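You operate a simulated robot arm through the tools that you are given. There is no shell and no other tool.

You are at the controls of a simulated two-armed robot. One attempt, no reset.

TASK
Cap the half-wrapped stack with the blue disc, then wrap the high band.
Fine: disc centred on the top tyre; height lever over, film arm swung in, crank till covered, arm swung out to part the film. Where these are worked on the way, their far stop is far enough and under half their travel is too little: film arm.

The check looks at the end state, three seconds after you hand in, the way a careful person would. Anything else that was tipped, shoved, dropped, spilled or broken makes it a failure. A push-on lid holds only when it is set on centred and level and pressed home; a screw cap is set on level and turned clockwise until tight.

THE ROBOT
Two 7-joint arms with fingered hands on one trunk that stands fixed in place. Base frame: the origin is at the foot of the trunk, x ahead of it, y to its left, z up; the work surface is at about z = 0.8. Lengths are in m, angles in rad, forces in N, time in s.
The left shoulder is at [0.021, 0.208, 1.363], the right one opposite. Each reaches about 1.152 m from its shoulder. Payload 5 kg a hand.
Tool frame (each hand has its own): the origin (TCP) lies between the finger pads and is the grasp point; the fingertips stand 0.048 m ahead of it; z points along the fingers, y is the line along which they close. The gripper opens to 0.16 m; its body begins 0.056 m behind the TCP. The gripper is a hand of 4 fingers: y runs from the thumb to the fingers, the wrist lies at [-0.026, -0.142, -0.252] in the tool frame, and closing takes about 1.5 s.
Orientation is that of the tool frame in the base frame, as a unit quaternion [w, x, y, z]. With the fingers straight down and the wrist toward the robot, the tool's x, y and z point along [0, 1, 0], [1, 0, 0] and [0, 0, -1] of the base frame.

THE INTERFACE
- The arms move only by the tool step_arm. It takes "left_deltas", "right_deltas" or both (then of equal length, played together; a hand with none holds still); each is a list of rows, each a list of 6 numbers: the shift along the tool's x, y, z in m, then the turn, a rotation vector about the tool's x, y, z in rad. In form: [[dx, dy, dz, rx, ry, rz], ...]. A call has 1 to 20 rows; each row shifts and turns the commanded pose from where the row before left it, along the tool's axes as they then stand. "left_grip" and "right_grip" are, for a hand that has rows, the finger opening in m, from 0 to 0.16, set as the call begins (left out, the last holds). Rows are played at 5 a second. More than 0.05 m and 0.15 rad between two rows, or a gripper value outside its range, and nothing of the call is played. Where a pose cannot be reached the arm comes as near as it can. A force on the tool above 40 N (or 10 N above the force at the start of the call, whichever is more), or a blocked arm, ends the call early, and 0.2 s more pass. Each finger travels about 0.108 m/s and halts on what it meets, pressing with about 23 N; the grip force reading is that of the motor and also rises with nothing between the fingers. The clock runs only during rows and for 0.2 s after the last one: add rows that do not move to give the fingers time. The reply holds the time, the measured pose of the TCP, the force on the tool along the base axes, the opening and the grip force, in the units named above and with some noise, with the torque about the TCP (base axes, N m) and any sound that the robot's microphone picked up.
- Cameras (640 x 400 px; columns grow to the right, rows downward): "scene" is now at [0.0987, 0.0125, 1.5559]; the picture's right is [0.15, -0.99, 0.00], its down [-0.54, -0.08, -0.84] and it looks along [0.83, 0.13, -0.54] (base axes); focal length 326 px, centre (320, 200). "left" rides on the left gripper at [-0.087, -0.133, -0.189] in its tool frame; the picture's right is [-0.83, -0.26, 0.49], its down [0.51, -0.71, 0.49] and it looks along [0.22, 0.66, 0.72] (tool axes); focal length 238 px, centre (320, 200). "right" rides on the right gripper at [0.087, -0.133, -0.189] in its tool frame; the picture's right is [-0.83, 0.26, -0.49], its down [-0.51, -0.71, 0.49] and it looks along [-0.22, 0.66, 0.72] (tool axes); focal length 238 px, centre (320, 200). There is no depth. A picture from a camera that has moved, and an enlarged one, comes with that camera's place and axes in the base frame and with its lens.
- snapshot(camera): a new picture of that camera. It takes no simulated time.
- slide_trunk(by): moves the trunk up (or, below 0, down) by that many m; the arms and the scene camera ride with it, the base frame stays. It gives what a move gives, with no picture.
- finger_targets(index, middle, ring, thumb_bend, thumb_turn, hand): sets how far each is bent, from 0 (flat) to 1 (curled in); at 0.3 the hand is open as for a grip, at 0.7 the pads meet at the TCP. One left out holds its place. A second passes; each finger stops where it meets its share of the squeeze, and holds until it gets a number again. A gripper value or a shape takes the hand back. It gives what a move gives, with no picture; readings hold the bend of each and the force on the fingers (four entries, about 0 where the hand has none), thumb and palm. thumb_turn goes from beside the hand (0) to across from the fingers (1), as for a grip.
- set_grasp(shape, hand): the hand has 4 fingers and takes this shape, open, in about a second: jaw (thumb against the fingers, like two jaws); tri (thumb and two fingers); tip (a fingertip pinch); poke (one finger out to press); point (the index stretched); flat (the hand flat); cup (the hand cupped); fist (a fist). The gripper value then closes the fingers along that shape, each until it touches; the sizes above hold for jaw. It gives what a move gives, with no picture.
- pan_tilt(pan, tilt): turns the head with the scene camera to pan (to the left, within 1.501 rad either way) and tilt (down, from -0.506 to 1.204), counted from straight ahead of the robot. It gives what a move gives.
- enlarge(camera, box): a new picture of the part [left, top, right, bottom] of that camera's present view, enlarged. It takes no simulated time.
- close_job(): hands the job in; it is judged then, once.

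Nothing tells you positions but the pictures and the camera data. Unless the task says otherwise, let go and move clear before handing in.

The tools are called after ">>>" by a JSON object that holds its "method" and its "body". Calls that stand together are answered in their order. step_arm: Moves the arms, as the interface text tells. Its arguments: {"type":"object","properties":{"left_deltas":{"type":"array"},"left_grip":{"type":"number"},"right_deltas":{"type":"array"},"right_grip":{"type":"number"}},"required":[]} The other tools are called the same way: slide_trunk (by) moves the trunk up or down; set_grasp (shape, hand) gives the hand a shape; finger_targets (index, middle, ring, thumb_bend, thumb_turn, hand) moves the fingers one by one; pan_tilt (pan, tilt) turns the head that bears the scene camera; snapshot (camera) takes a picture; enlarge (camera, box) takes an enlarged picture of a part of a camera's view; close_job () hands the job in.

At the start:

```text
clock: 0.0
left_eef_pos: [0.5636, 0.3208, 1.2332]
left_tcp_rot: [0.0, 0.708, 0.707, 0.0]
left_wrist_force: [-0.5, -0.3, 0.1]
left_moment: [-0.01, 0.0, -0.02]
left_gripper_width: 0.1595
left_grasp_force: 0.1
left_shape: jaw
left_bend: [0.3, 0.3, 0.3, 0.3, 0.98]
left_finger forces: [0.0, 0.0, 0.0, 0.1, 0.1, 0.1]
right_eef_pos: [0.6959, -0.2174, 1.2029]
right_tcp_rot: [0.0, 0.707, 0.707, 0.0]
right_wrist_force: [0.0, -0.4, -0.7]
right_moment: [-0.04, -0.01, 0.0]
right_gripper_width: 0.1593
right_grasp_force: 0.0
right_shape: jaw
right_bend: [0.3, 0.3, 0.3, 0.3, 0.98]
right_finger forces: [0.1, 0.1, 0.1, 0.0, 0.0, 0.1]
trunk travel left (down, up): [-0.365, 0.325]
head pan, tilt (commanded): [0.154, 0.572]
```

scene: 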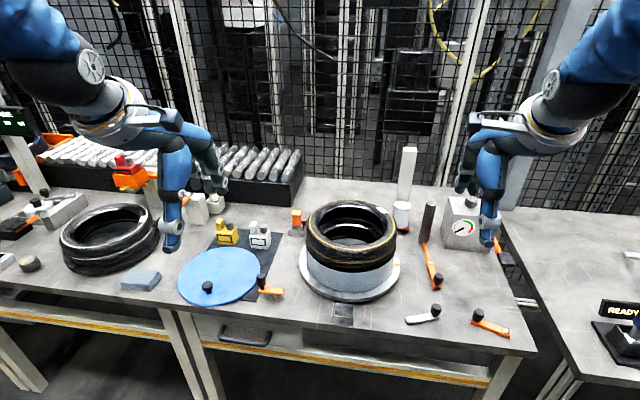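
right: 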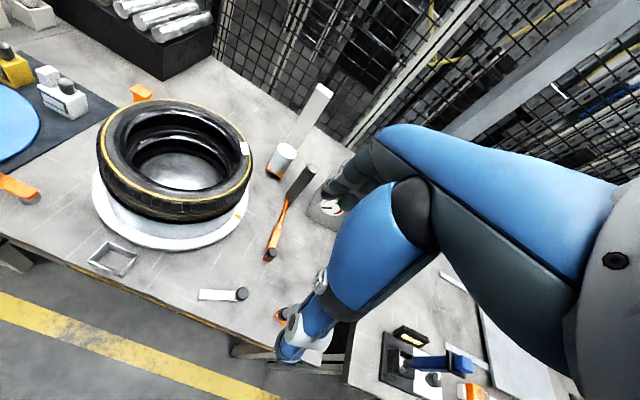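
left: 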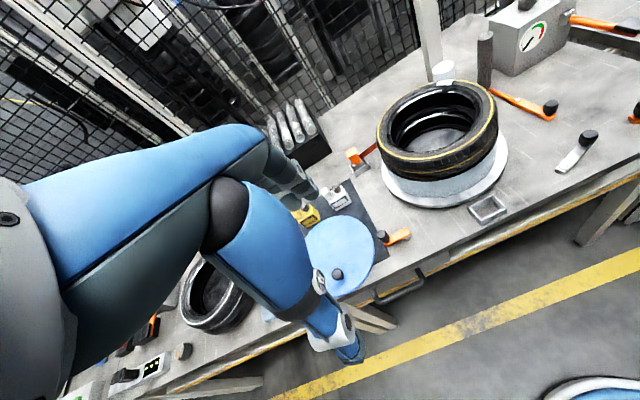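

I see a table with a tyre stack on a turntable, a blue disc to its left, and several orange and silver levers around it. I will look closer at each before moving.

>>> {"method": "enlarge", "body": {"camera": "scene", "box": [280, 130, 540, 350]}}

>>> {"method": "enlarge", "body": {"camera": "scene", "box": [150, 180, 330, 320]}}

>>> {"method": "enlarge", "body": {"camera": "scene", "box": [380, 130, 540, 260]}}

>>> {"method": "enlarge", "body": {"camera": "right", "box": [60, 60, 380, 360]}}

>>> {"method": "enlarge", "body": {"camera": "left", "box": [300, 0, 640, 260]}}

```text
1.82 times, centred on (410, 240) of scene
camera zoom: at [0.0987, 0.0125, 1.5559], right [0.15, -0.99, 0.0], down [-0.54, -0.08, -0.84], along [0.83, 0.13, -0.54], focal length 593 px, centre (156, 127)
```

zoom: 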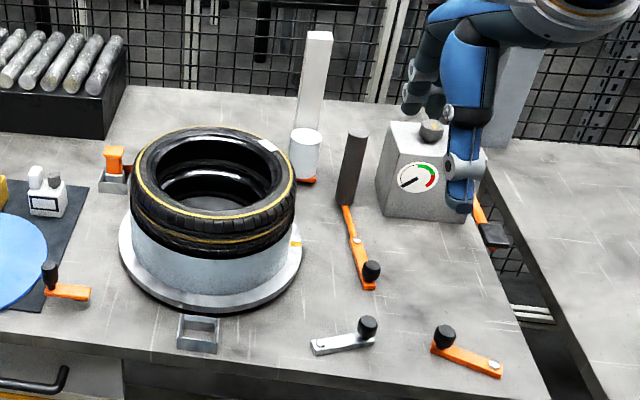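

```text
2.86 times, centred on (240, 250) of scene
camera zoom: at [0.0987, 0.0125, 1.5559], right [0.15, -0.99, 0.0], down [-0.54, -0.08, -0.84], along [0.83, 0.13, -0.54], focal length 932 px, centre (549, 57)
```

zoom: 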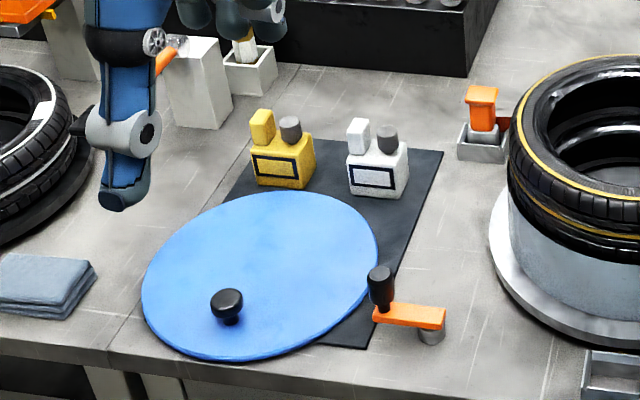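

```text
3.08 times, centred on (460, 195) of scene
camera zoom: at [0.0987, 0.0125, 1.5559], right [0.15, -0.99, 0.0], down [-0.54, -0.08, -0.84], along [0.83, 0.13, -0.54], focal length 1003 px, centre (-111, 215)
```

zoom: 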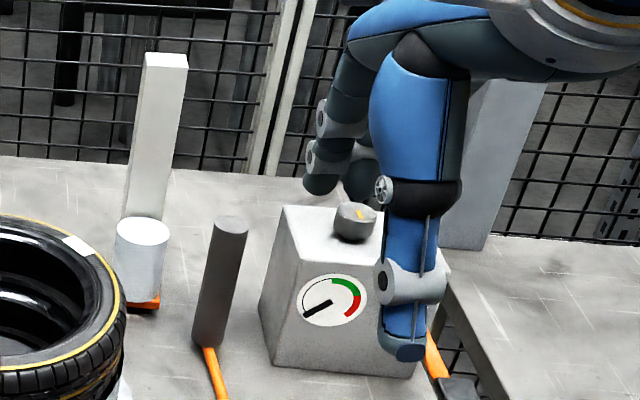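

```text
1.33 times, centred on (220, 210) of right
camera zoom: at [0.5635, -0.1303, 1.3918], right [0.26, -0.83, 0.49], down [-0.71, -0.51, -0.49], along [0.66, -0.22, -0.72], focal length 318 px, centre (453, 187)
```

zoom: 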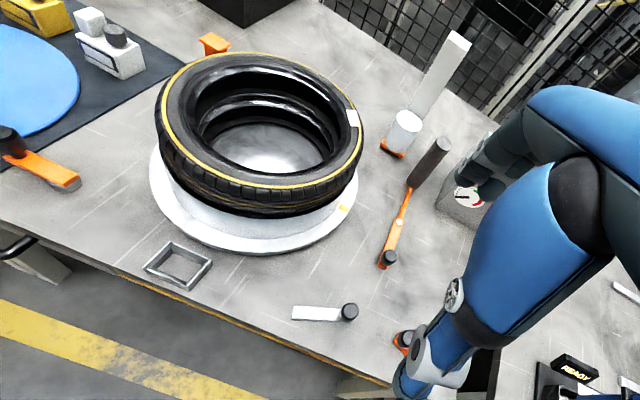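

```text
1.54 times, centred on (470, 130) of left
camera zoom: at [0.4321, 0.2335, 1.4218], right [-0.26, -0.83, -0.49], down [-0.71, 0.51, -0.49], along [0.66, 0.22, -0.72], focal length 367 px, centre (89, 308)
```

zoom: 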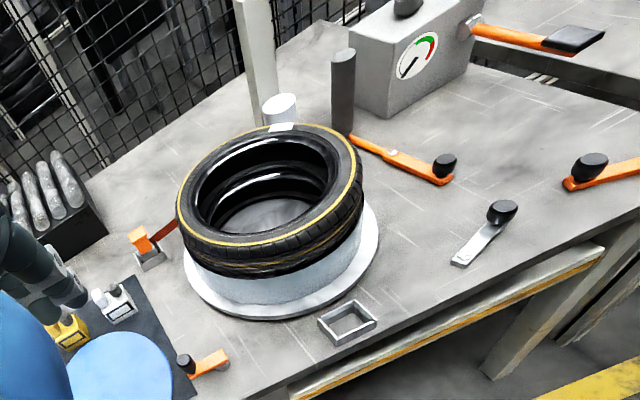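

The stack sits on a turntable at about (0.89, 0.04), with the disc to its left and several levers of unclear purpose. I will look around with the head to tell which parts belong to the wrapper.

>>> {"method": "pan_tilt", "body": {"pan": -0.25, "tilt": 0.75}}

>>> {"method": "snapshot", "body": {"camera": "scene"}}

>>> {"method": "enlarge", "body": {"camera": "scene", "box": [160, 60, 420, 260]}}

>>> {"method": "enlarge", "body": {"camera": "scene", "box": [300, 100, 640, 320]}}

>>> {"method": "pan_tilt", "body": {"pan": 0.6, "tilt": 0.65}}

>>> {"method": "snapshot", "body": {"camera": "scene"}}

>>> {"method": "enlarge", "body": {"camera": "scene", "box": [0, 100, 320, 320]}}

```text
clock: 0.9
left_eef_pos: [0.5638, 0.3197, 1.2334]
left_tcp_rot: [0.0, 0.707, 0.707, 0.0]
left_wrist_force: [-0.2, 1.1, 0.5]
left_moment: [0.0, -0.05, 0.02]
left_gripper_width: 0.1596
left_grasp_force: 0.0
left_shape: jaw
left_bend: [0.3, 0.3, 0.3, 0.3, 0.98]
left_finger forces: [0.1, 0.0, 0.1, 0.1, 0.0, 0.0]
right_eef_pos: [0.6965, -0.218, 1.2049]
right_tcp_rot: [-0.001, 0.708, 0.707, 0.0]
right_wrist_force: [-0.6, 0.3, -0.2]
right_moment: [0.02, -0.03, 0.02]
right_gripper_width: 0.1594
right_grasp_force: 0.1
right_shape: jaw
right_bend: [0.3, 0.3, 0.3, 0.3, 0.98]
right_finger forces: [0.0, 0.0, 0.1, 0.0, 0.0, 0.0]
trunk travel left (down, up): [-0.365, 0.325]
head pan, tilt (commanded): [-0.25, 0.75]
```

```text
taken
camera scene: at [0.0908, -0.0215, 1.5406], right [-0.25, -0.97, 0.0], down [-0.66, 0.17, -0.73], along [0.71, -0.18, -0.68], focal length 326 px, centre (320, 200)
```

scene: 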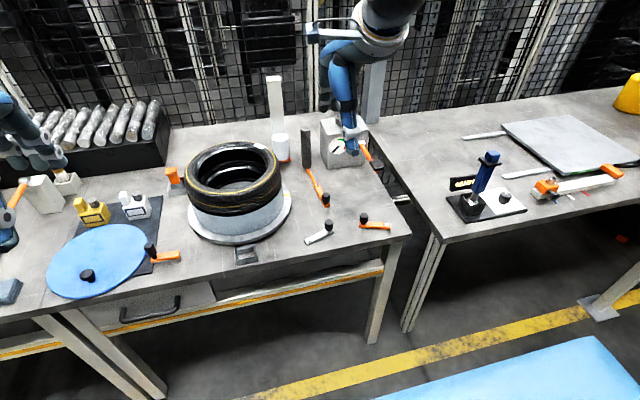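

```text
2.00 times, centred on (290, 160) of scene
camera zoom: at [0.0908, -0.0215, 1.5406], right [-0.25, -0.97, 0.0], down [-0.66, 0.17, -0.73], along [0.71, -0.18, -0.68], focal length 652 px, centre (380, 280)
```

zoom: 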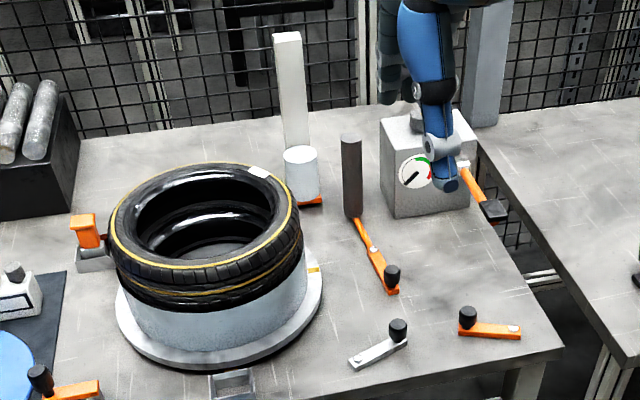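

```text
1.82 times, centred on (470, 210) of scene
camera zoom: at [0.0908, -0.0215, 1.5406], right [-0.25, -0.97, 0.0], down [-0.66, 0.17, -0.73], along [0.71, -0.18, -0.68], focal length 593 px, centre (47, 182)
```

zoom: 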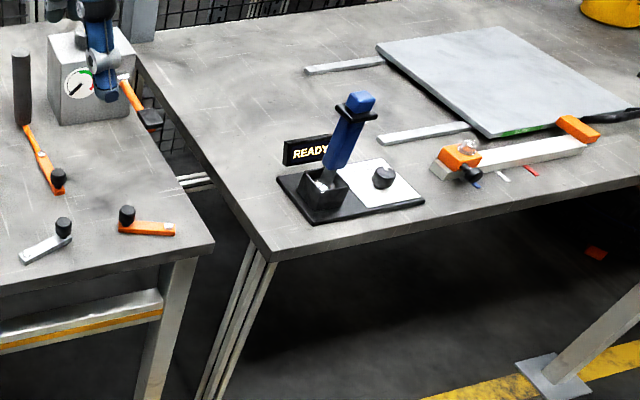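

```text
clock: 2.0
left_eef_pos: [0.5639, 0.3205, 1.234]
left_tcp_rot: [0.001, 0.707, 0.707, 0.0]
left_wrist_force: [-0.1, 0.2, -0.4]
left_moment: [0.01, 0.03, 0.01]
left_gripper_width: 0.1596
left_grasp_force: 0.1
left_shape: jaw
left_bend: [0.3, 0.3, 0.3, 0.3, 0.98]
left_finger forces: [0.0, 0.1, 0.1, 0.1, 0.1, 0.1]
right_eef_pos: [0.6953, -0.2166, 1.2049]
right_tcp_rot: [0.0, 0.707, 0.707, 0.0]
right_wrist_force: [-0.2, -0.3, 0.3]
right_moment: [-0.02, 0.02, -0.01]
right_gripper_width: 0.1597
right_grasp_force: 0.1
right_shape: jaw
right_bend: [0.3, 0.3, 0.3, 0.3, 0.98]
right_finger forces: [0.0, 0.0, 0.0, 0.0, 0.0, 0.0]
trunk travel left (down, up): [-0.365, 0.325]
head pan, tilt (commanded): [0.6, 0.649]
```

```text
taken
camera scene: at [0.0822, 0.0478, 1.5491], right [0.56, -0.83, 0.0], down [-0.5, -0.34, -0.8], along [0.66, 0.45, -0.6], focal length 326 px, centre (320, 200)
```

scene: 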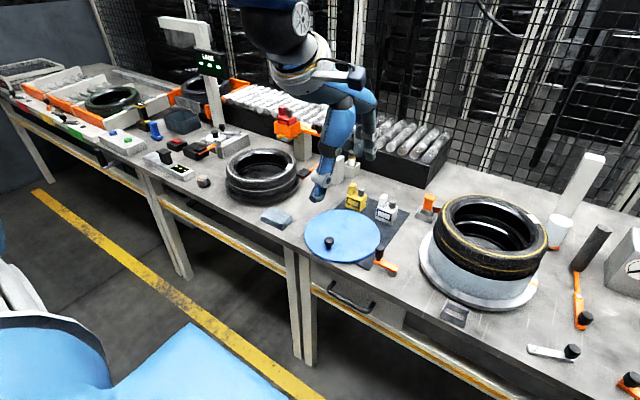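

```text
1.82 times, centred on (160, 210) of scene
camera zoom: at [0.0822, 0.0478, 1.5491], right [0.56, -0.83, 0.0], down [-0.5, -0.34, -0.8], along [0.66, 0.45, -0.6], focal length 593 px, centre (611, 182)
```

zoom: 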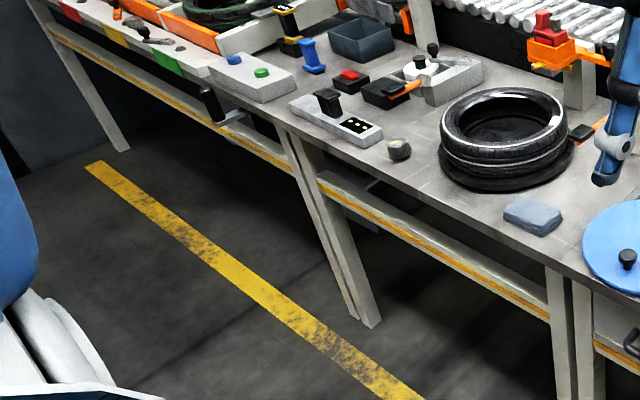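

The wrapper seems to have a mast with a white roll, a film arm with a dark post, and three or four short levers and cranks. I will zoom in on each candidate to tell the height lever from the crank.

>>> {"method": "pan_tilt", "body": {"pan": 0.05, "tilt": 0.75}}

>>> {"method": "snapshot", "body": {"camera": "scene"}}

>>> {"method": "enlarge", "body": {"camera": "left", "box": [330, 120, 430, 190]}}

>>> {"method": "enlarge", "body": {"camera": "left", "box": [300, 180, 460, 300]}}

>>> {"method": "enlarge", "body": {"camera": "left", "box": [480, 70, 640, 190]}}

>>> {"method": "enlarge", "body": {"camera": "right", "box": [240, 80, 380, 190]}}

>>> {"method": "enlarge", "body": {"camera": "right", "box": [180, 240, 320, 350]}}

```text
clock: 3.0
left_eef_pos: [0.5638, 0.3202, 1.2333]
left_tcp_rot: [0.001, 0.707, 0.707, 0.0]
left_wrist_force: [-0.5, 0.6, -0.4]
left_moment: [0.03, -0.01, 0.0]
left_gripper_width: 0.1595
left_grasp_force: 0.0
left_shape: jaw
left_bend: [0.3, 0.3, 0.3, 0.3, 0.98]
left_finger forces: [0.1, 0.0, 0.0, 0.0, 0.1, 0.0]
right_eef_pos: [0.6964, -0.2176, 1.2034]
right_tcp_rot: [0.0, 0.707, 0.707, 0.0]
right_wrist_force: [-0.4, -0.7, -0.7]
right_moment: [0.01, 0.01, 0.0]
right_gripper_width: 0.1596
right_grasp_force: 0.0
right_shape: jaw
right_bend: [0.3, 0.3, 0.3, 0.3, 0.98]
right_finger forces: [0.1, 0.0, 0.0, 0.1, 0.1, 0.1]
trunk travel left (down, up): [-0.365, 0.325]
head pan, tilt (commanded): [0.051, 0.75]
```

```text
taken
camera scene: at [0.0933, 0.0031, 1.5406], right [0.05, -1.0, 0.0], down [-0.68, -0.04, -0.73], along [0.73, 0.04, -0.68], focal length 326 px, centre (320, 200)
```

scene: 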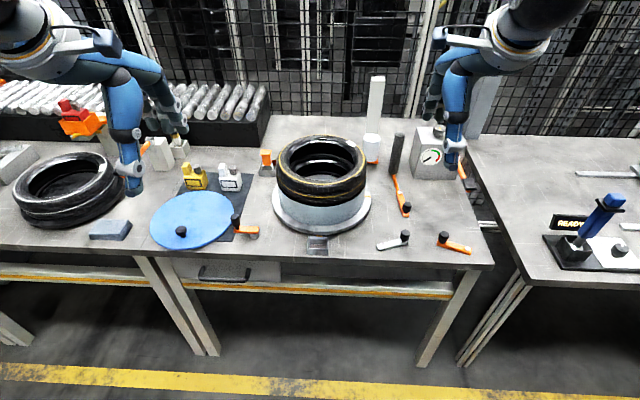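

```text
5.71 times, centred on (380, 155) of left
camera zoom: at [0.4321, 0.2335, 1.4218], right [-0.26, -0.83, -0.49], down [-0.71, 0.51, -0.49], along [0.66, 0.22, -0.72], focal length 1362 px, centre (-23, 457)
```

zoom: 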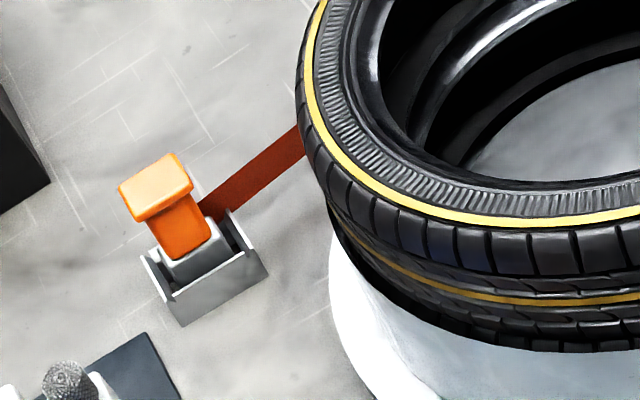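

```text
3.33 times, centred on (380, 240) of left
camera zoom: at [0.4321, 0.2335, 1.4218], right [-0.26, -0.83, -0.49], down [-0.71, 0.51, -0.49], along [0.66, 0.22, -0.72], focal length 794 px, centre (120, 67)
```

zoom: 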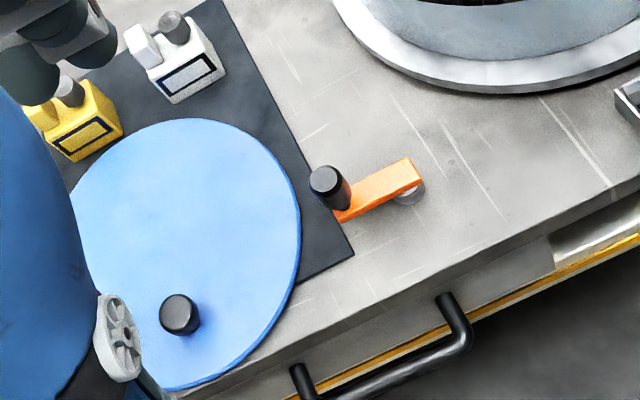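

```text
3.33 times, centred on (560, 130) of left
camera zoom: at [0.4321, 0.2335, 1.4218], right [-0.26, -0.83, -0.49], down [-0.71, 0.51, -0.49], along [0.66, 0.22, -0.72], focal length 794 px, centre (-480, 433)
```

zoom: 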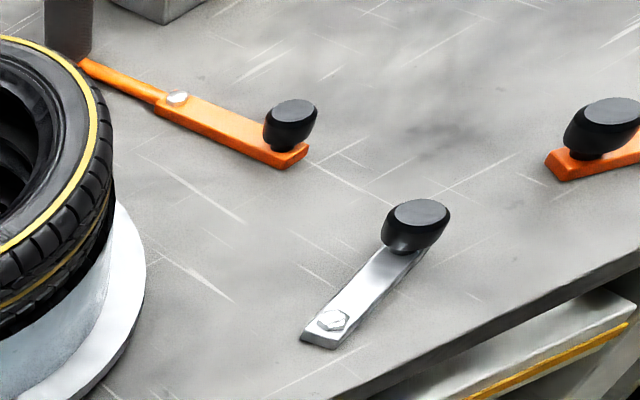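

```text
3.64 times, centred on (310, 135) of right
camera zoom: at [0.5635, -0.1303, 1.3918], right [0.26, -0.83, 0.49], down [-0.71, -0.51, -0.49], along [0.66, -0.22, -0.72], focal length 867 px, centre (356, 436)
```

zoom: 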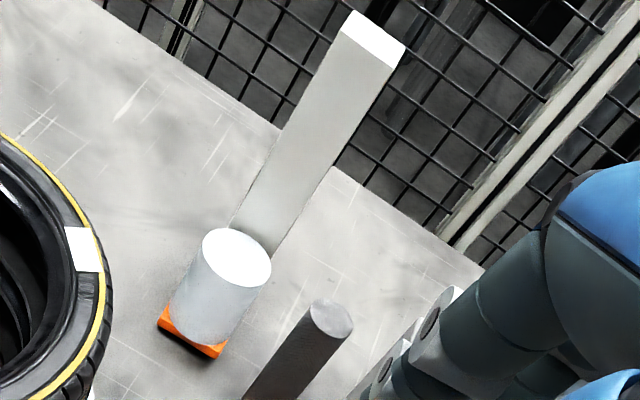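

```text
3.64 times, centred on (250, 295) of right
camera zoom: at [0.5635, -0.1303, 1.3918], right [0.26, -0.83, 0.49], down [-0.71, -0.51, -0.49], along [0.66, -0.22, -0.72], focal length 867 px, centre (574, -146)
```

zoom: 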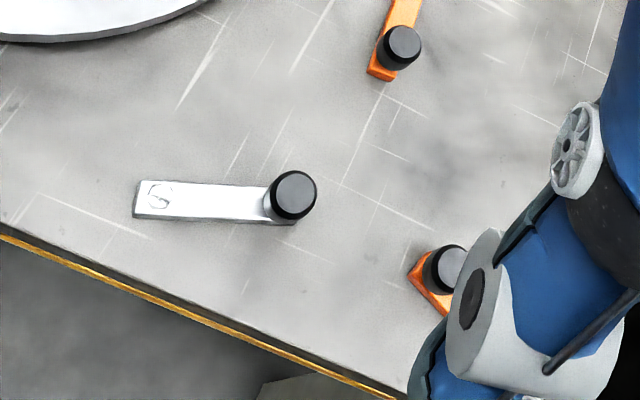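

The crank looks to be the orange one on a stub by the disc, and the film arm is the one with the dark post. The height lever could be the silver or the front-right orange one, so I will zoom in for marks.

>>> {"method": "enlarge", "body": {"camera": "scene", "box": [370, 225, 420, 256]}}

>>> {"method": "enlarge", "body": {"camera": "scene", "box": [430, 225, 480, 256]}}

>>> {"method": "enlarge", "body": {"camera": "scene", "box": [350, 120, 420, 220]}}

>>> {"method": "enlarge", "body": {"camera": "scene", "box": [265, 130, 380, 255]}}

>>> {"method": "enlarge", "body": {"camera": "scene", "box": [215, 200, 275, 245]}}

>>> {"method": "enlarge", "body": {"camera": "scene", "box": [300, 225, 340, 255]}}

```text
12.80 times, centred on (395, 240) of scene
camera zoom: at [0.0933, 0.0031, 1.5406], right [0.05, -1.0, 0.0], down [-0.68, -0.04, -0.73], along [0.73, 0.04, -0.68], focal length 4174 px, centre (-640, -318)
```

zoom: 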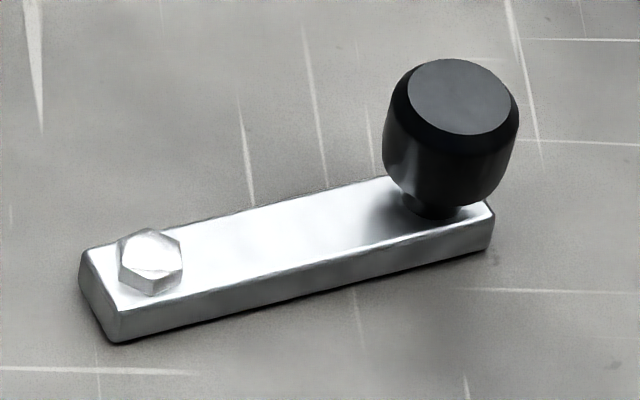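

```text
12.80 times, centred on (455, 240) of scene
camera zoom: at [0.0933, 0.0031, 1.5406], right [0.05, -1.0, 0.0], down [-0.68, -0.04, -0.73], along [0.73, 0.04, -0.68], focal length 4174 px, centre (-1408, -318)
```

zoom: 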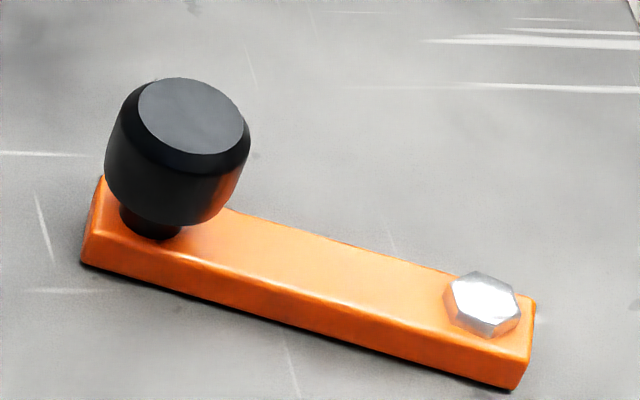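

```text
4.00 times, centred on (385, 170) of scene
camera zoom: at [0.0933, 0.0031, 1.5406], right [0.05, -1.0, 0.0], down [-0.68, -0.04, -0.73], along [0.73, 0.04, -0.68], focal length 1304 px, centre (60, 320)
```

zoom: 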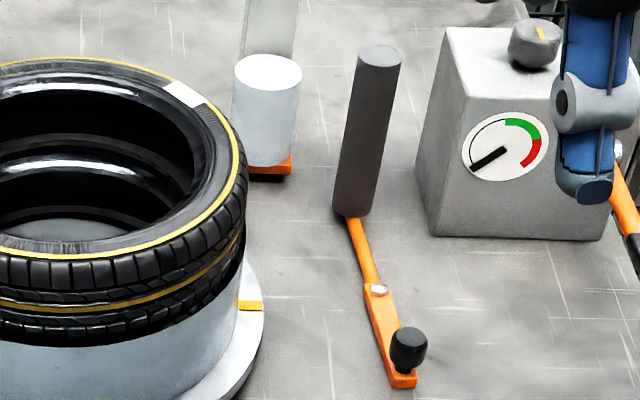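

```text
3.20 times, centred on (322, 192) of scene
camera zoom: at [0.0933, 0.0031, 1.5406], right [0.05, -1.0, 0.0], down [-0.68, -0.04, -0.73], along [0.73, 0.04, -0.68], focal length 1043 px, centre (312, 224)
```

zoom: 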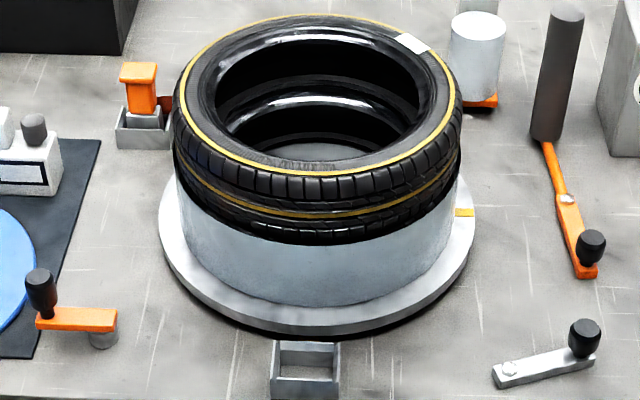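

```text
8.89 times, centred on (245, 222) of scene
camera zoom: at [0.0933, 0.0031, 1.5406], right [0.05, -1.0, 0.0], down [-0.68, -0.04, -0.73], along [0.73, 0.04, -0.68], focal length 2898 px, centre (987, 0)
```

zoom: 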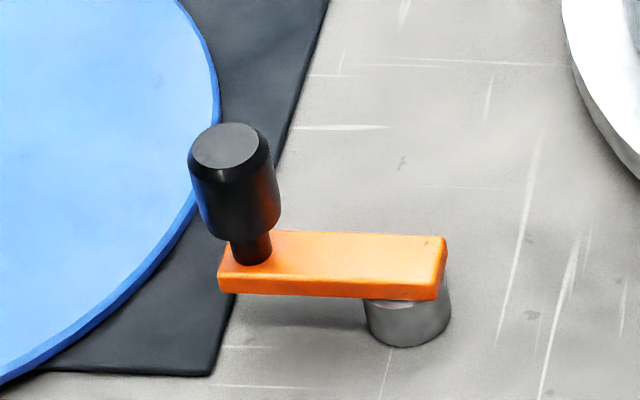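

```text
13.33 times, centred on (320, 240) of scene
camera zoom: at [0.0933, 0.0031, 1.5406], right [0.05, -1.0, 0.0], down [-0.68, -0.04, -0.73], along [0.73, 0.04, -0.68], focal length 4347 px, centre (320, -333)
```

zoom: 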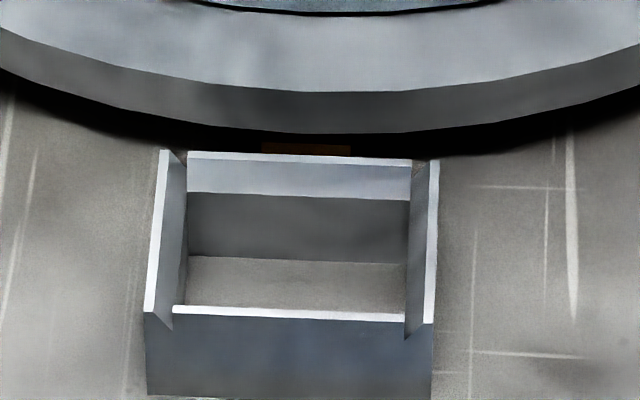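

There are also two grey pockets by the turntable, one holding an orange piece with a strip running under the stack. I will zoom in on those from several cameras.

>>> {"method": "enlarge", "body": {"camera": "scene", "box": [250, 140, 300, 190]}}

>>> {"method": "enlarge", "body": {"camera": "left", "box": [340, 135, 400, 180]}}

>>> {"method": "enlarge", "body": {"camera": "right", "box": [120, 75, 170, 110]}}

>>> {"method": "enlarge", "body": {"camera": "right", "box": [80, 235, 150, 285]}}

>>> {"method": "enlarge", "body": {"camera": "left", "box": [460, 185, 520, 230]}}

>>> {"method": "enlarge", "body": {"camera": "left", "box": [400, 0, 500, 100]}}

```text
8.00 times, centred on (275, 165) of scene
camera zoom: at [0.0933, 0.0031, 1.5406], right [0.05, -1.0, 0.0], down [-0.68, -0.04, -0.73], along [0.73, 0.04, -0.68], focal length 2608 px, centre (680, 480)
```

zoom: 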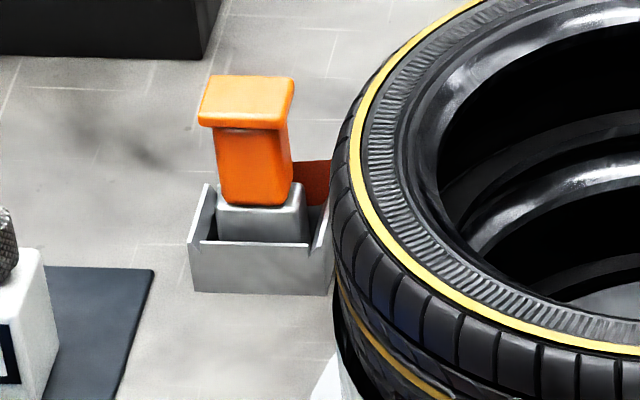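

```text
8.89 times, centred on (370, 158) of left
camera zoom: at [0.4321, 0.2335, 1.4218], right [-0.26, -0.83, -0.49], down [-0.71, 0.51, -0.49], along [0.66, 0.22, -0.72], focal length 2119 px, centre (-124, 578)
```

zoom: 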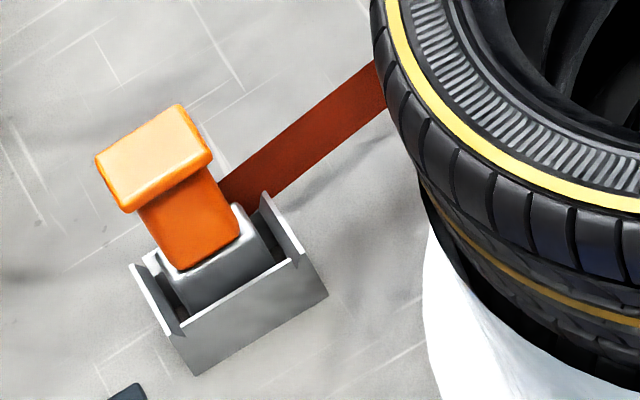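

```text
11.43 times, centred on (145, 92) of right
camera zoom: at [0.5635, -0.1303, 1.3918], right [0.26, -0.83, 0.49], down [-0.71, -0.51, -0.49], along [0.66, -0.22, -0.72], focal length 2724 px, centre (2320, 1429)
```

zoom: 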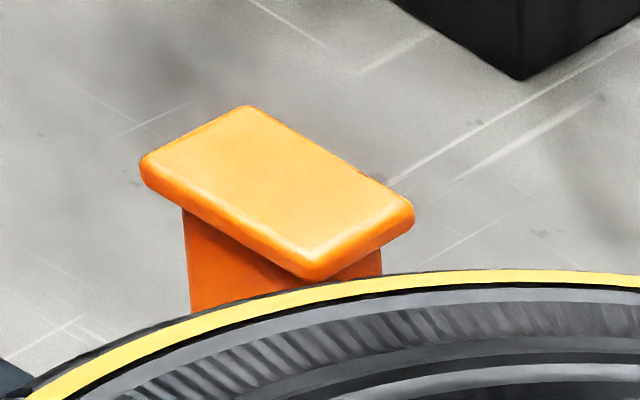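

```text
8.00 times, centred on (115, 260) of right
camera zoom: at [0.5635, -0.1303, 1.3918], right [0.26, -0.83, 0.49], down [-0.71, -0.51, -0.49], along [0.66, -0.22, -0.72], focal length 1907 px, centre (1960, -280)
```

zoom: 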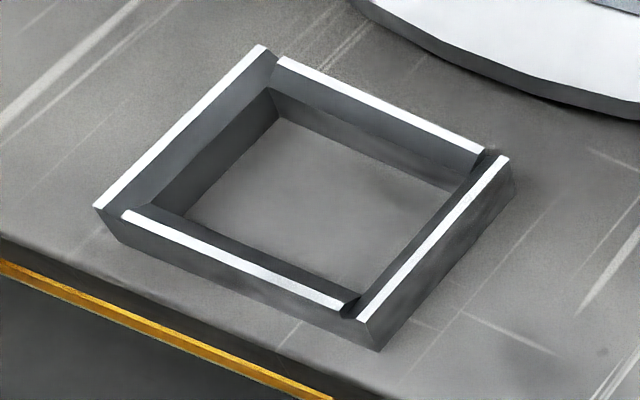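

```text
8.89 times, centred on (490, 208) of left
camera zoom: at [0.4321, 0.2335, 1.4218], right [-0.26, -0.83, -0.49], down [-0.71, 0.51, -0.49], along [0.66, 0.22, -0.72], focal length 2119 px, centre (-1191, 133)
```

zoom: 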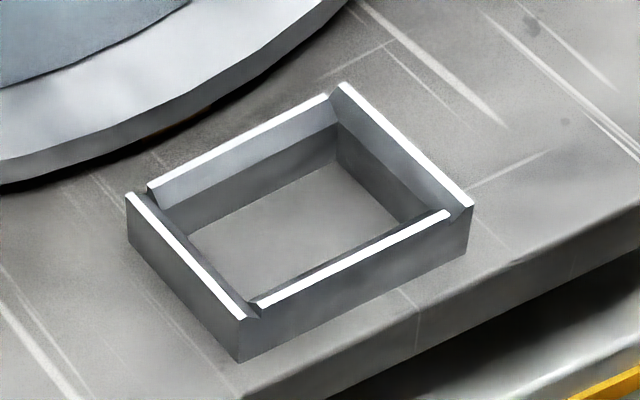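

```text
4.00 times, centred on (450, 50) of left
camera zoom: at [0.4321, 0.2335, 1.4218], right [-0.26, -0.83, -0.49], down [-0.71, 0.51, -0.49], along [0.66, 0.22, -0.72], focal length 953 px, centre (-200, 800)
```

zoom: 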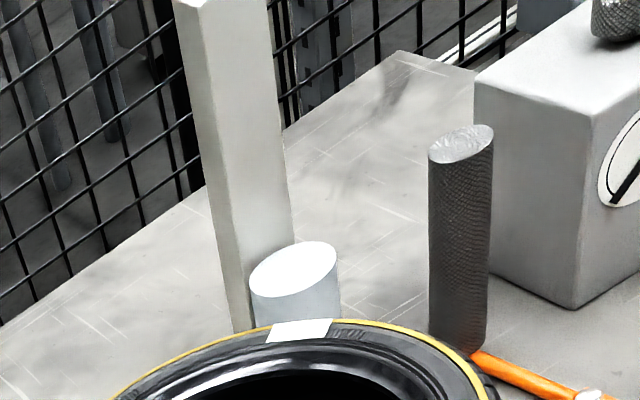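

The pocketed orange piece looks like a separate tool and I will leave it. The right arm hides the gauge box and its side lever, so I draw the right hand back to see them.

>>> {"method": "step_arm", "body": {"right_deltas": [[0, -0.04, 0, 0, 0, 0], [0, -0.04, 0, 0, 0, 0], [0, -0.04, 0, 0, 0, 0], [0, -0.04, 0, 0, 0, 0], [0, -0.04, 0, 0, 0, 0], [0, 0, 0, 0, 0, 0]]}}

>>> {"method": "snapshot", "body": {"camera": "right"}}

>>> {"method": "snapshot", "body": {"camera": "scene"}}

>>> {"method": "enlarge", "body": {"camera": "scene", "box": [400, 110, 500, 210]}}

```text
clock: 4.4
left_eef_pos: [0.564, 0.3201, 1.2328]
left_tcp_rot: [0.0, 0.707, 0.707, 0.001]
left_wrist_force: [-0.7, -0.2, 0.0]
left_moment: [-0.05, 0.0, 0.01]
left_gripper_width: 0.1599
left_grasp_force: 0.1
left_shape: jaw
left_bend: [0.3, 0.3, 0.3, 0.3, 0.98]
left_finger forces: [0.0, 0.0, 0.0, 0.0, 0.1, 0.0]
right_eef_pos: [0.5161, -0.2095, 1.2087]
right_tcp_rot: [0.005, 0.703, 0.711, 0.019]
right_wrist_force: [1.0, 0.0, -0.3]
right_moment: [-0.04, 0.01, -0.01]
right_gripper_width: 0.1599
right_grasp_force: 0.1
right_shape: jaw
right_bend: [0.3, 0.3, 0.3, 0.3, 0.97]
right_finger forces: [0.0, 0.0, 0.0, 0.1, 0.0, 0.0]
right hand out of reach, approached as far as the arm can: row 5
trunk travel left (down, up): [-0.365, 0.325]
head pan, tilt (commanded): [0.051, 0.75]
```

```text
taken
camera right: at [0.3753, -0.1282, 1.3932], right [0.25, -0.84, 0.48], down [-0.69, -0.5, -0.53], along [0.68, -0.2, -0.7], focal length 238 px, centre (320, 200)
```

right: 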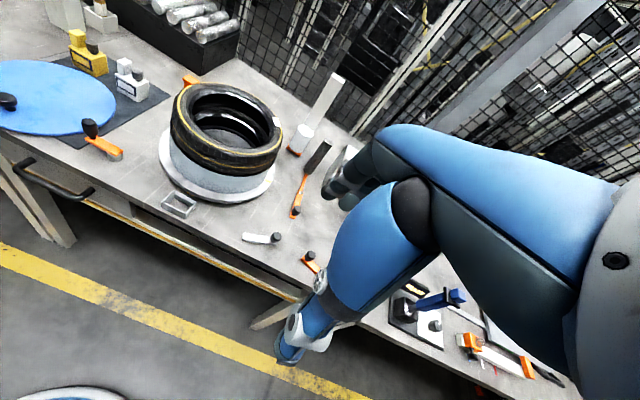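

```text
taken
camera scene: at [0.0938, 0.0035, 1.5405], right [0.05, -1.0, 0.0], down [-0.68, -0.03, -0.73], along [0.73, 0.04, -0.68], focal length 326 px, centre (320, 200)
```

scene: 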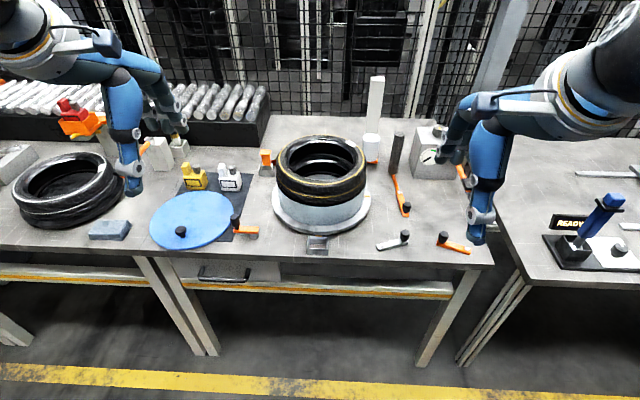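

```text
4.00 times, centred on (450, 160) of scene
camera zoom: at [0.0938, 0.0035, 1.5405], right [0.05, -1.0, 0.0], down [-0.68, -0.03, -0.73], along [0.73, 0.04, -0.68], focal length 1304 px, centre (-200, 360)
```

zoom: 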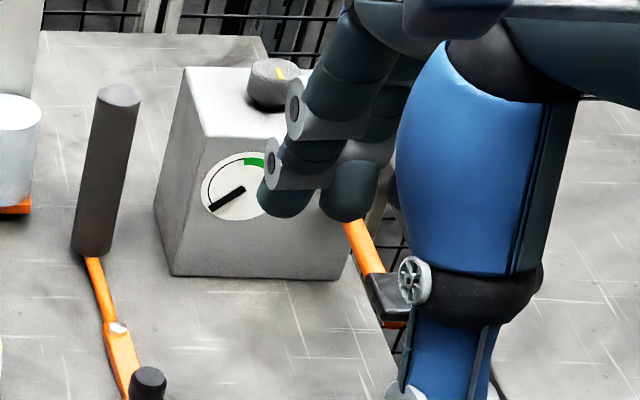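

The gauge box stands behind the right hand with an orange handle on its right side. I zoom on it from the left camera.

>>> {"method": "enlarge", "body": {"camera": "left", "box": [480, 0, 640, 70]}}

>>> {"method": "pan_tilt", "body": {"pan": -0.35, "tilt": 0.6}}

>>> {"method": "snapshot", "body": {"camera": "scene"}}

```text
4.00 times, centred on (560, 35) of left
camera zoom: at [0.4327, 0.2339, 1.4215], right [-0.26, -0.83, -0.49], down [-0.71, 0.51, -0.49], along [0.66, 0.22, -0.72], focal length 953 px, centre (-640, 860)
```

zoom: 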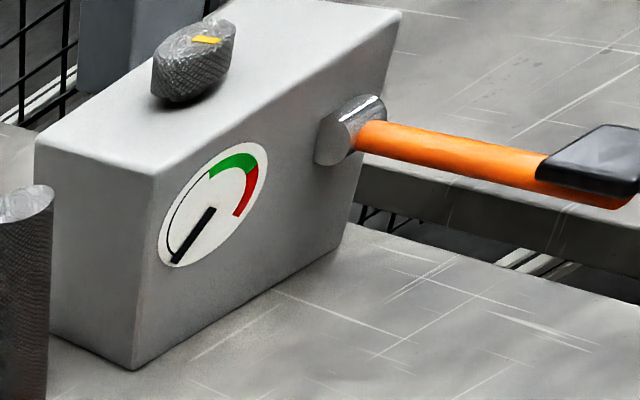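

```text
clock: 5.3
left_eef_pos: [0.5632, 0.319, 1.2327]
left_tcp_rot: [0.001, 0.707, 0.707, 0.001]
left_wrist_force: [0.0, 0.4, 0.6]
left_moment: [0.02, 0.02, 0.01]
left_gripper_width: 0.1596
left_grasp_force: 0.0
left_shape: jaw
left_bend: [0.3, 0.3, 0.3, 0.3, 0.98]
left_finger forces: [0.0, 0.0, 0.0, 0.1, 0.0, 0.0]
right_eef_pos: [0.5161, -0.2118, 1.2082]
right_tcp_rot: [0.005, 0.703, 0.71, 0.02]
right_wrist_force: [1.0, -0.7, 0.8]
right_moment: [0.02, 0.01, 0.04]
right_gripper_width: 0.1598
right_grasp_force: 0.0
right_shape: jaw
right_bend: [0.3, 0.3, 0.3, 0.3, 0.97]
right_finger forces: [0.0, 0.1, 0.0, 0.0, 0.0, 0.1]
trunk travel left (down, up): [-0.365, 0.325]
head pan, tilt (commanded): [-0.351, 0.6]
```

```text
taken
camera scene: at [0.0937, -0.0319, 1.5534], right [-0.34, -0.94, 0.0], down [-0.53, 0.19, -0.82], along [0.77, -0.28, -0.57], focal length 326 px, centre (320, 200)
```

scene: 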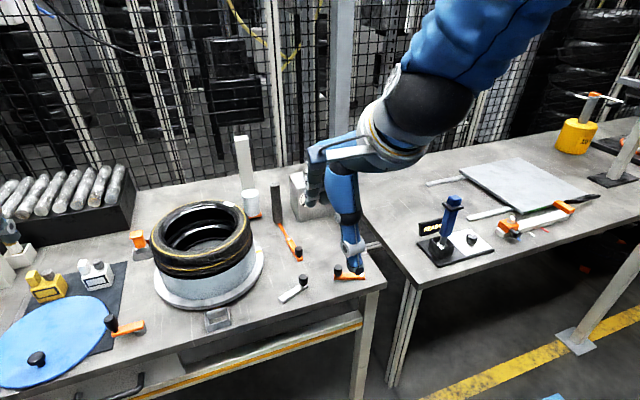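

The gauge box with pump handle seems to be a different machine. Next I study the blue disc and its knob, which appears well off the disc's centre.

>>> {"method": "pan_tilt", "body": {"pan": 0.3, "tilt": 0.8}}

>>> {"method": "snapshot", "body": {"camera": "scene"}}

>>> {"method": "enlarge", "body": {"camera": "scene", "box": [190, 130, 350, 260]}}

>>> {"method": "enlarge", "body": {"camera": "left", "box": [280, 200, 400, 300]}}

>>> {"method": "enlarge", "body": {"camera": "right", "box": [0, 20, 160, 160]}}

```text
clock: 6.3
left_eef_pos: [0.5643, 0.3197, 1.2329]
left_tcp_rot: [0.0, 0.707, 0.707, 0.0]
left_wrist_force: [-1.1, 0.1, -0.3]
left_moment: [0.02, 0.03, -0.02]
left_gripper_width: 0.1597
left_grasp_force: 0.0
left_shape: jaw
left_bend: [0.3, 0.3, 0.3, 0.3, 0.98]
left_finger forces: [0.0, 0.0, 0.0, 0.0, 0.1, 0.0]
right_eef_pos: [0.5151, -0.2098, 1.2088]
right_tcp_rot: [0.004, 0.704, 0.71, 0.019]
right_wrist_force: [0.5, -0.4, 0.0]
right_moment: [0.01, 0.0, 0.04]
right_gripper_width: 0.1596
right_grasp_force: 0.1
right_shape: jaw
right_bend: [0.3, 0.3, 0.3, 0.3, 0.97]
right_finger forces: [0.1, 0.0, 0.1, 0.0, 0.0, 0.0]
trunk travel left (down, up): [-0.365, 0.325]
head pan, tilt (commanded): [0.3, 0.799]
```

```text
taken
camera scene: at [0.0876, 0.0226, 1.5366], right [0.29, -0.96, 0.0], down [-0.69, -0.21, -0.7], along [0.67, 0.21, -0.72], focal length 326 px, centre (320, 200)
```

scene: 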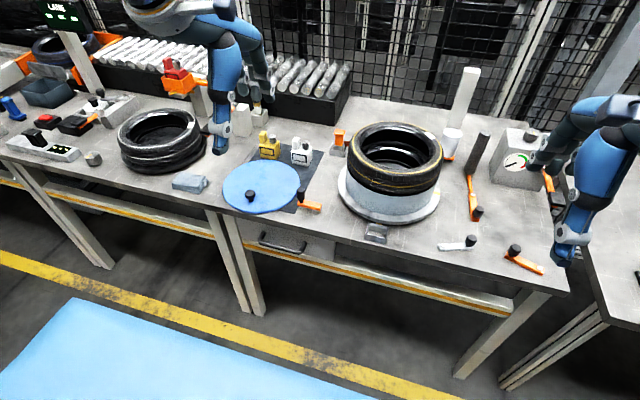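

```text
3.08 times, centred on (270, 195) of scene
camera zoom: at [0.0876, 0.0226, 1.5366], right [0.29, -0.96, 0.0], down [-0.69, -0.21, -0.7], along [0.67, 0.21, -0.72], focal length 1003 px, centre (474, 215)
```

zoom: 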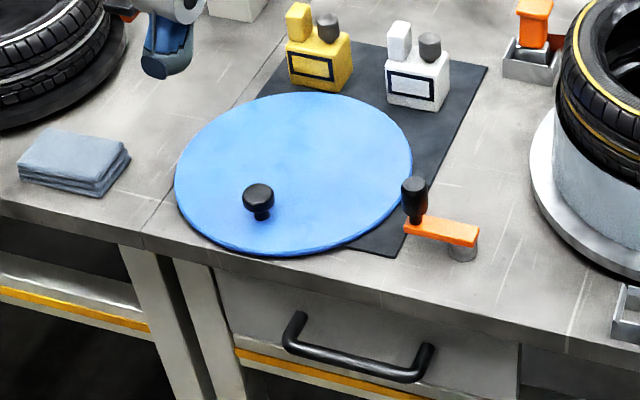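

```text
4.00 times, centred on (340, 250) of left
camera zoom: at [0.4321, 0.2334, 1.4218], right [-0.26, -0.83, -0.49], down [-0.71, 0.51, -0.49], along [0.66, 0.22, -0.72], focal length 953 px, centre (240, 0)
```

zoom: 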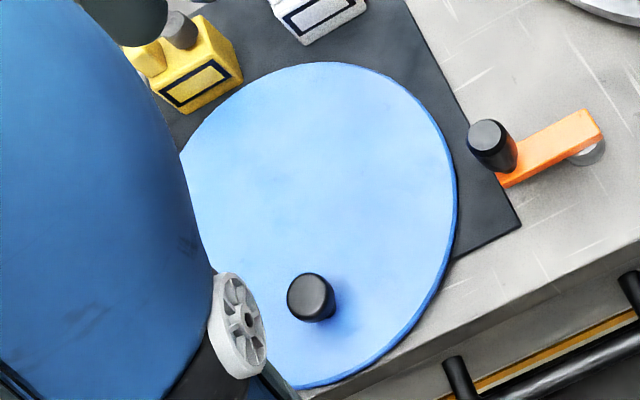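

```text
2.86 times, centred on (80, 90) of right
camera zoom: at [0.3751, -0.1287, 1.3933], right [0.25, -0.84, 0.48], down [-0.69, -0.5, -0.53], along [0.68, -0.2, -0.7], focal length 681 px, centre (1006, 514)
```

zoom: 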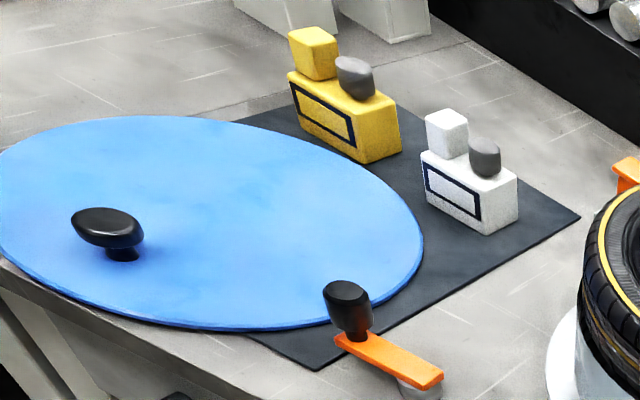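

The disc lies flat at about (0.775, 0.434) with radius about 0.126, and its knob is off-centre at about (0.70, 0.436), top near z = 0.846. I bring the left hand above the knob to line up.

>>> {"method": "step_arm", "body": {"left_deltas": [[0.0145, 0.017, 0.03, 0, 0, 0], [0.0145, 0.017, 0.03, 0, 0, 0], [0.0145, 0.017, 0.03, 0, 0, 0], [0.0145, 0.017, 0.03, 0, 0, 0], [0.0145, 0.017, 0.03, 0, 0, 0], [0.0145, 0.017, 0.03, 0, 0, 0], [0.0145, 0.017, 0.03, 0, 0, 0], [0.0145, 0.017, 0.03, 0, 0, 0], [0, 0, 0, 0, 0, 0]], "left_grip": 0.1}}

>>> {"method": "snapshot", "body": {"camera": "left"}}

>>> {"method": "snapshot", "body": {"camera": "scene"}}

```text
clock: 8.3
left_eef_pos: [0.7004, 0.4347, 0.9974]
left_tcp_rot: [-0.001, 0.707, 0.707, 0.0]
left_wrist_force: [-0.8, -0.5, 0.5]
left_moment: [0.07, -0.06, 0.02]
left_gripper_width: 0.1004
left_grasp_force: 0.1
left_shape: jaw
left_bend: [0.73, 0.4, 0.37, 0.63, 1.0]
left_finger forces: [0.0, 0.0, 0.0, 0.0, 0.0, 0.0]
right_eef_pos: [0.5143, -0.2107, 1.2086]
right_tcp_rot: [0.005, 0.703, 0.711, 0.021]
right_wrist_force: [-0.3, -0.3, 0.1]
right_moment: [0.07, -0.06, 0.02]
right_gripper_width: 0.16
right_grasp_force: 0.0
right_shape: jaw
right_bend: [0.3, 0.3, 0.3, 0.3, 0.97]
right_finger forces: [0.1, 0.0, 0.1, 0.0, 0.1, 0.1]
trunk travel left (down, up): [-0.365, 0.325]
head pan, tilt (commanded): [0.3, 0.799]
```

```text
taken
camera left: at [0.5681, 0.3483, 1.1842], right [-0.26, -0.83, -0.49], down [-0.71, 0.51, -0.49], along [0.66, 0.22, -0.72], focal length 238 px, centre (320, 200)
```

left: 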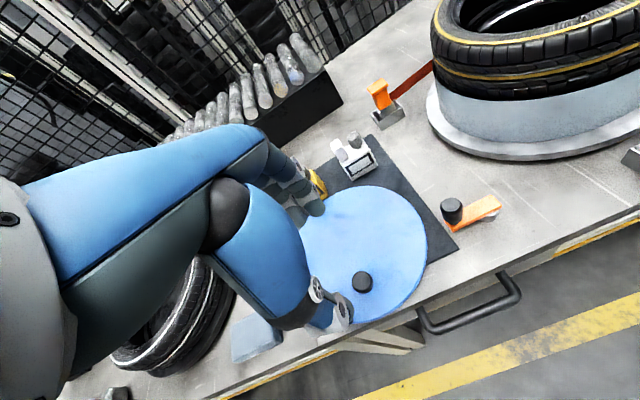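

```text
taken
camera scene: at [0.0864, 0.0218, 1.5367], right [0.3, -0.96, 0.0], down [-0.68, -0.21, -0.7], along [0.67, 0.21, -0.72], focal length 326 px, centre (320, 200)
```

scene: 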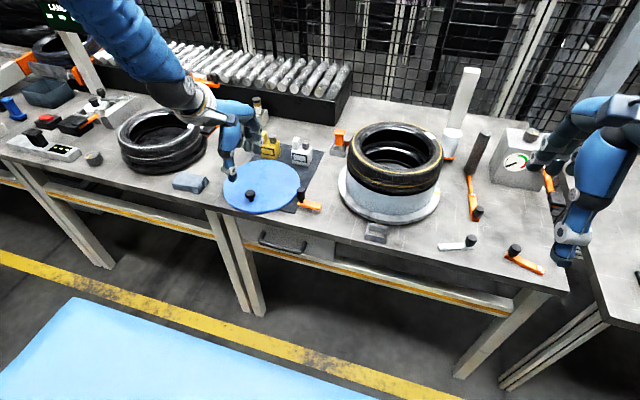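

The hand is above the knob at z about 1.0. I check the finger shape and alignment before going down.

>>> {"method": "enlarge", "body": {"camera": "scene", "box": [160, 80, 320, 220]}}

>>> {"method": "enlarge", "body": {"camera": "left", "box": [200, 120, 480, 340]}}

>>> {"method": "step_arm", "body": {"left_deltas": [[0, 0, 0, 0, 0, 0], [0, 0, 0, 0, 0, 0], [0, 0, 0, 0, 0, 0]]}}

```text
2.86 times, centred on (240, 150) of scene
camera zoom: at [0.0864, 0.0218, 1.5367], right [0.3, -0.96, 0.0], down [-0.68, -0.21, -0.7], along [0.67, 0.21, -0.72], focal length 932 px, centre (549, 343)
```

zoom: 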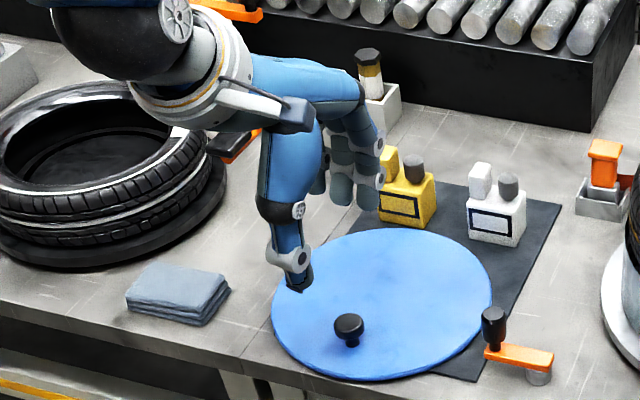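

```text
1.82 times, centred on (340, 230) of left
camera zoom: at [0.5681, 0.3483, 1.1842], right [-0.26, -0.83, -0.49], down [-0.71, 0.51, -0.49], along [0.66, 0.22, -0.72], focal length 433 px, centre (284, 146)
```

zoom: 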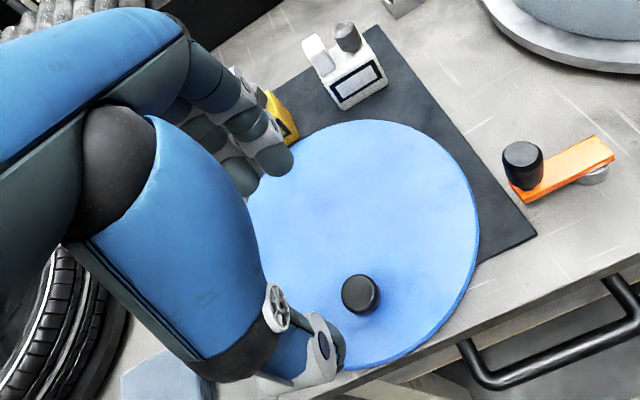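

```text
clock: 9.1
left_eef_pos: [0.7001, 0.4352, 0.9959]
left_tcp_rot: [0.0, 0.707, 0.708, 0.0]
left_wrist_force: [0.0, 0.5, -0.4]
left_moment: [-0.02, 0.0, -0.01]
left_gripper_width: 0.1003
left_grasp_force: 0.0
left_shape: jaw
left_bend: [0.73, 0.4, 0.37, 0.63, 1.0]
left_finger forces: [0.0, 0.0, 0.0, 0.0, 0.1, 0.0]
right_eef_pos: [0.5156, -0.21, 1.2077]
right_tcp_rot: [0.005, 0.704, 0.71, 0.019]
right_wrist_force: [0.0, -0.4, 0.0]
right_moment: [0.0, 0.0, -0.01]
right_gripper_width: 0.1599
right_grasp_force: 0.0
right_shape: jaw
right_bend: [0.3, 0.3, 0.3, 0.3, 0.97]
right_finger forces: [0.0, 0.0, 0.0, 0.0, 0.0, 0.0]
trunk travel left (down, up): [-0.365, 0.325]
head pan, tilt (commanded): [0.3, 0.799]
```

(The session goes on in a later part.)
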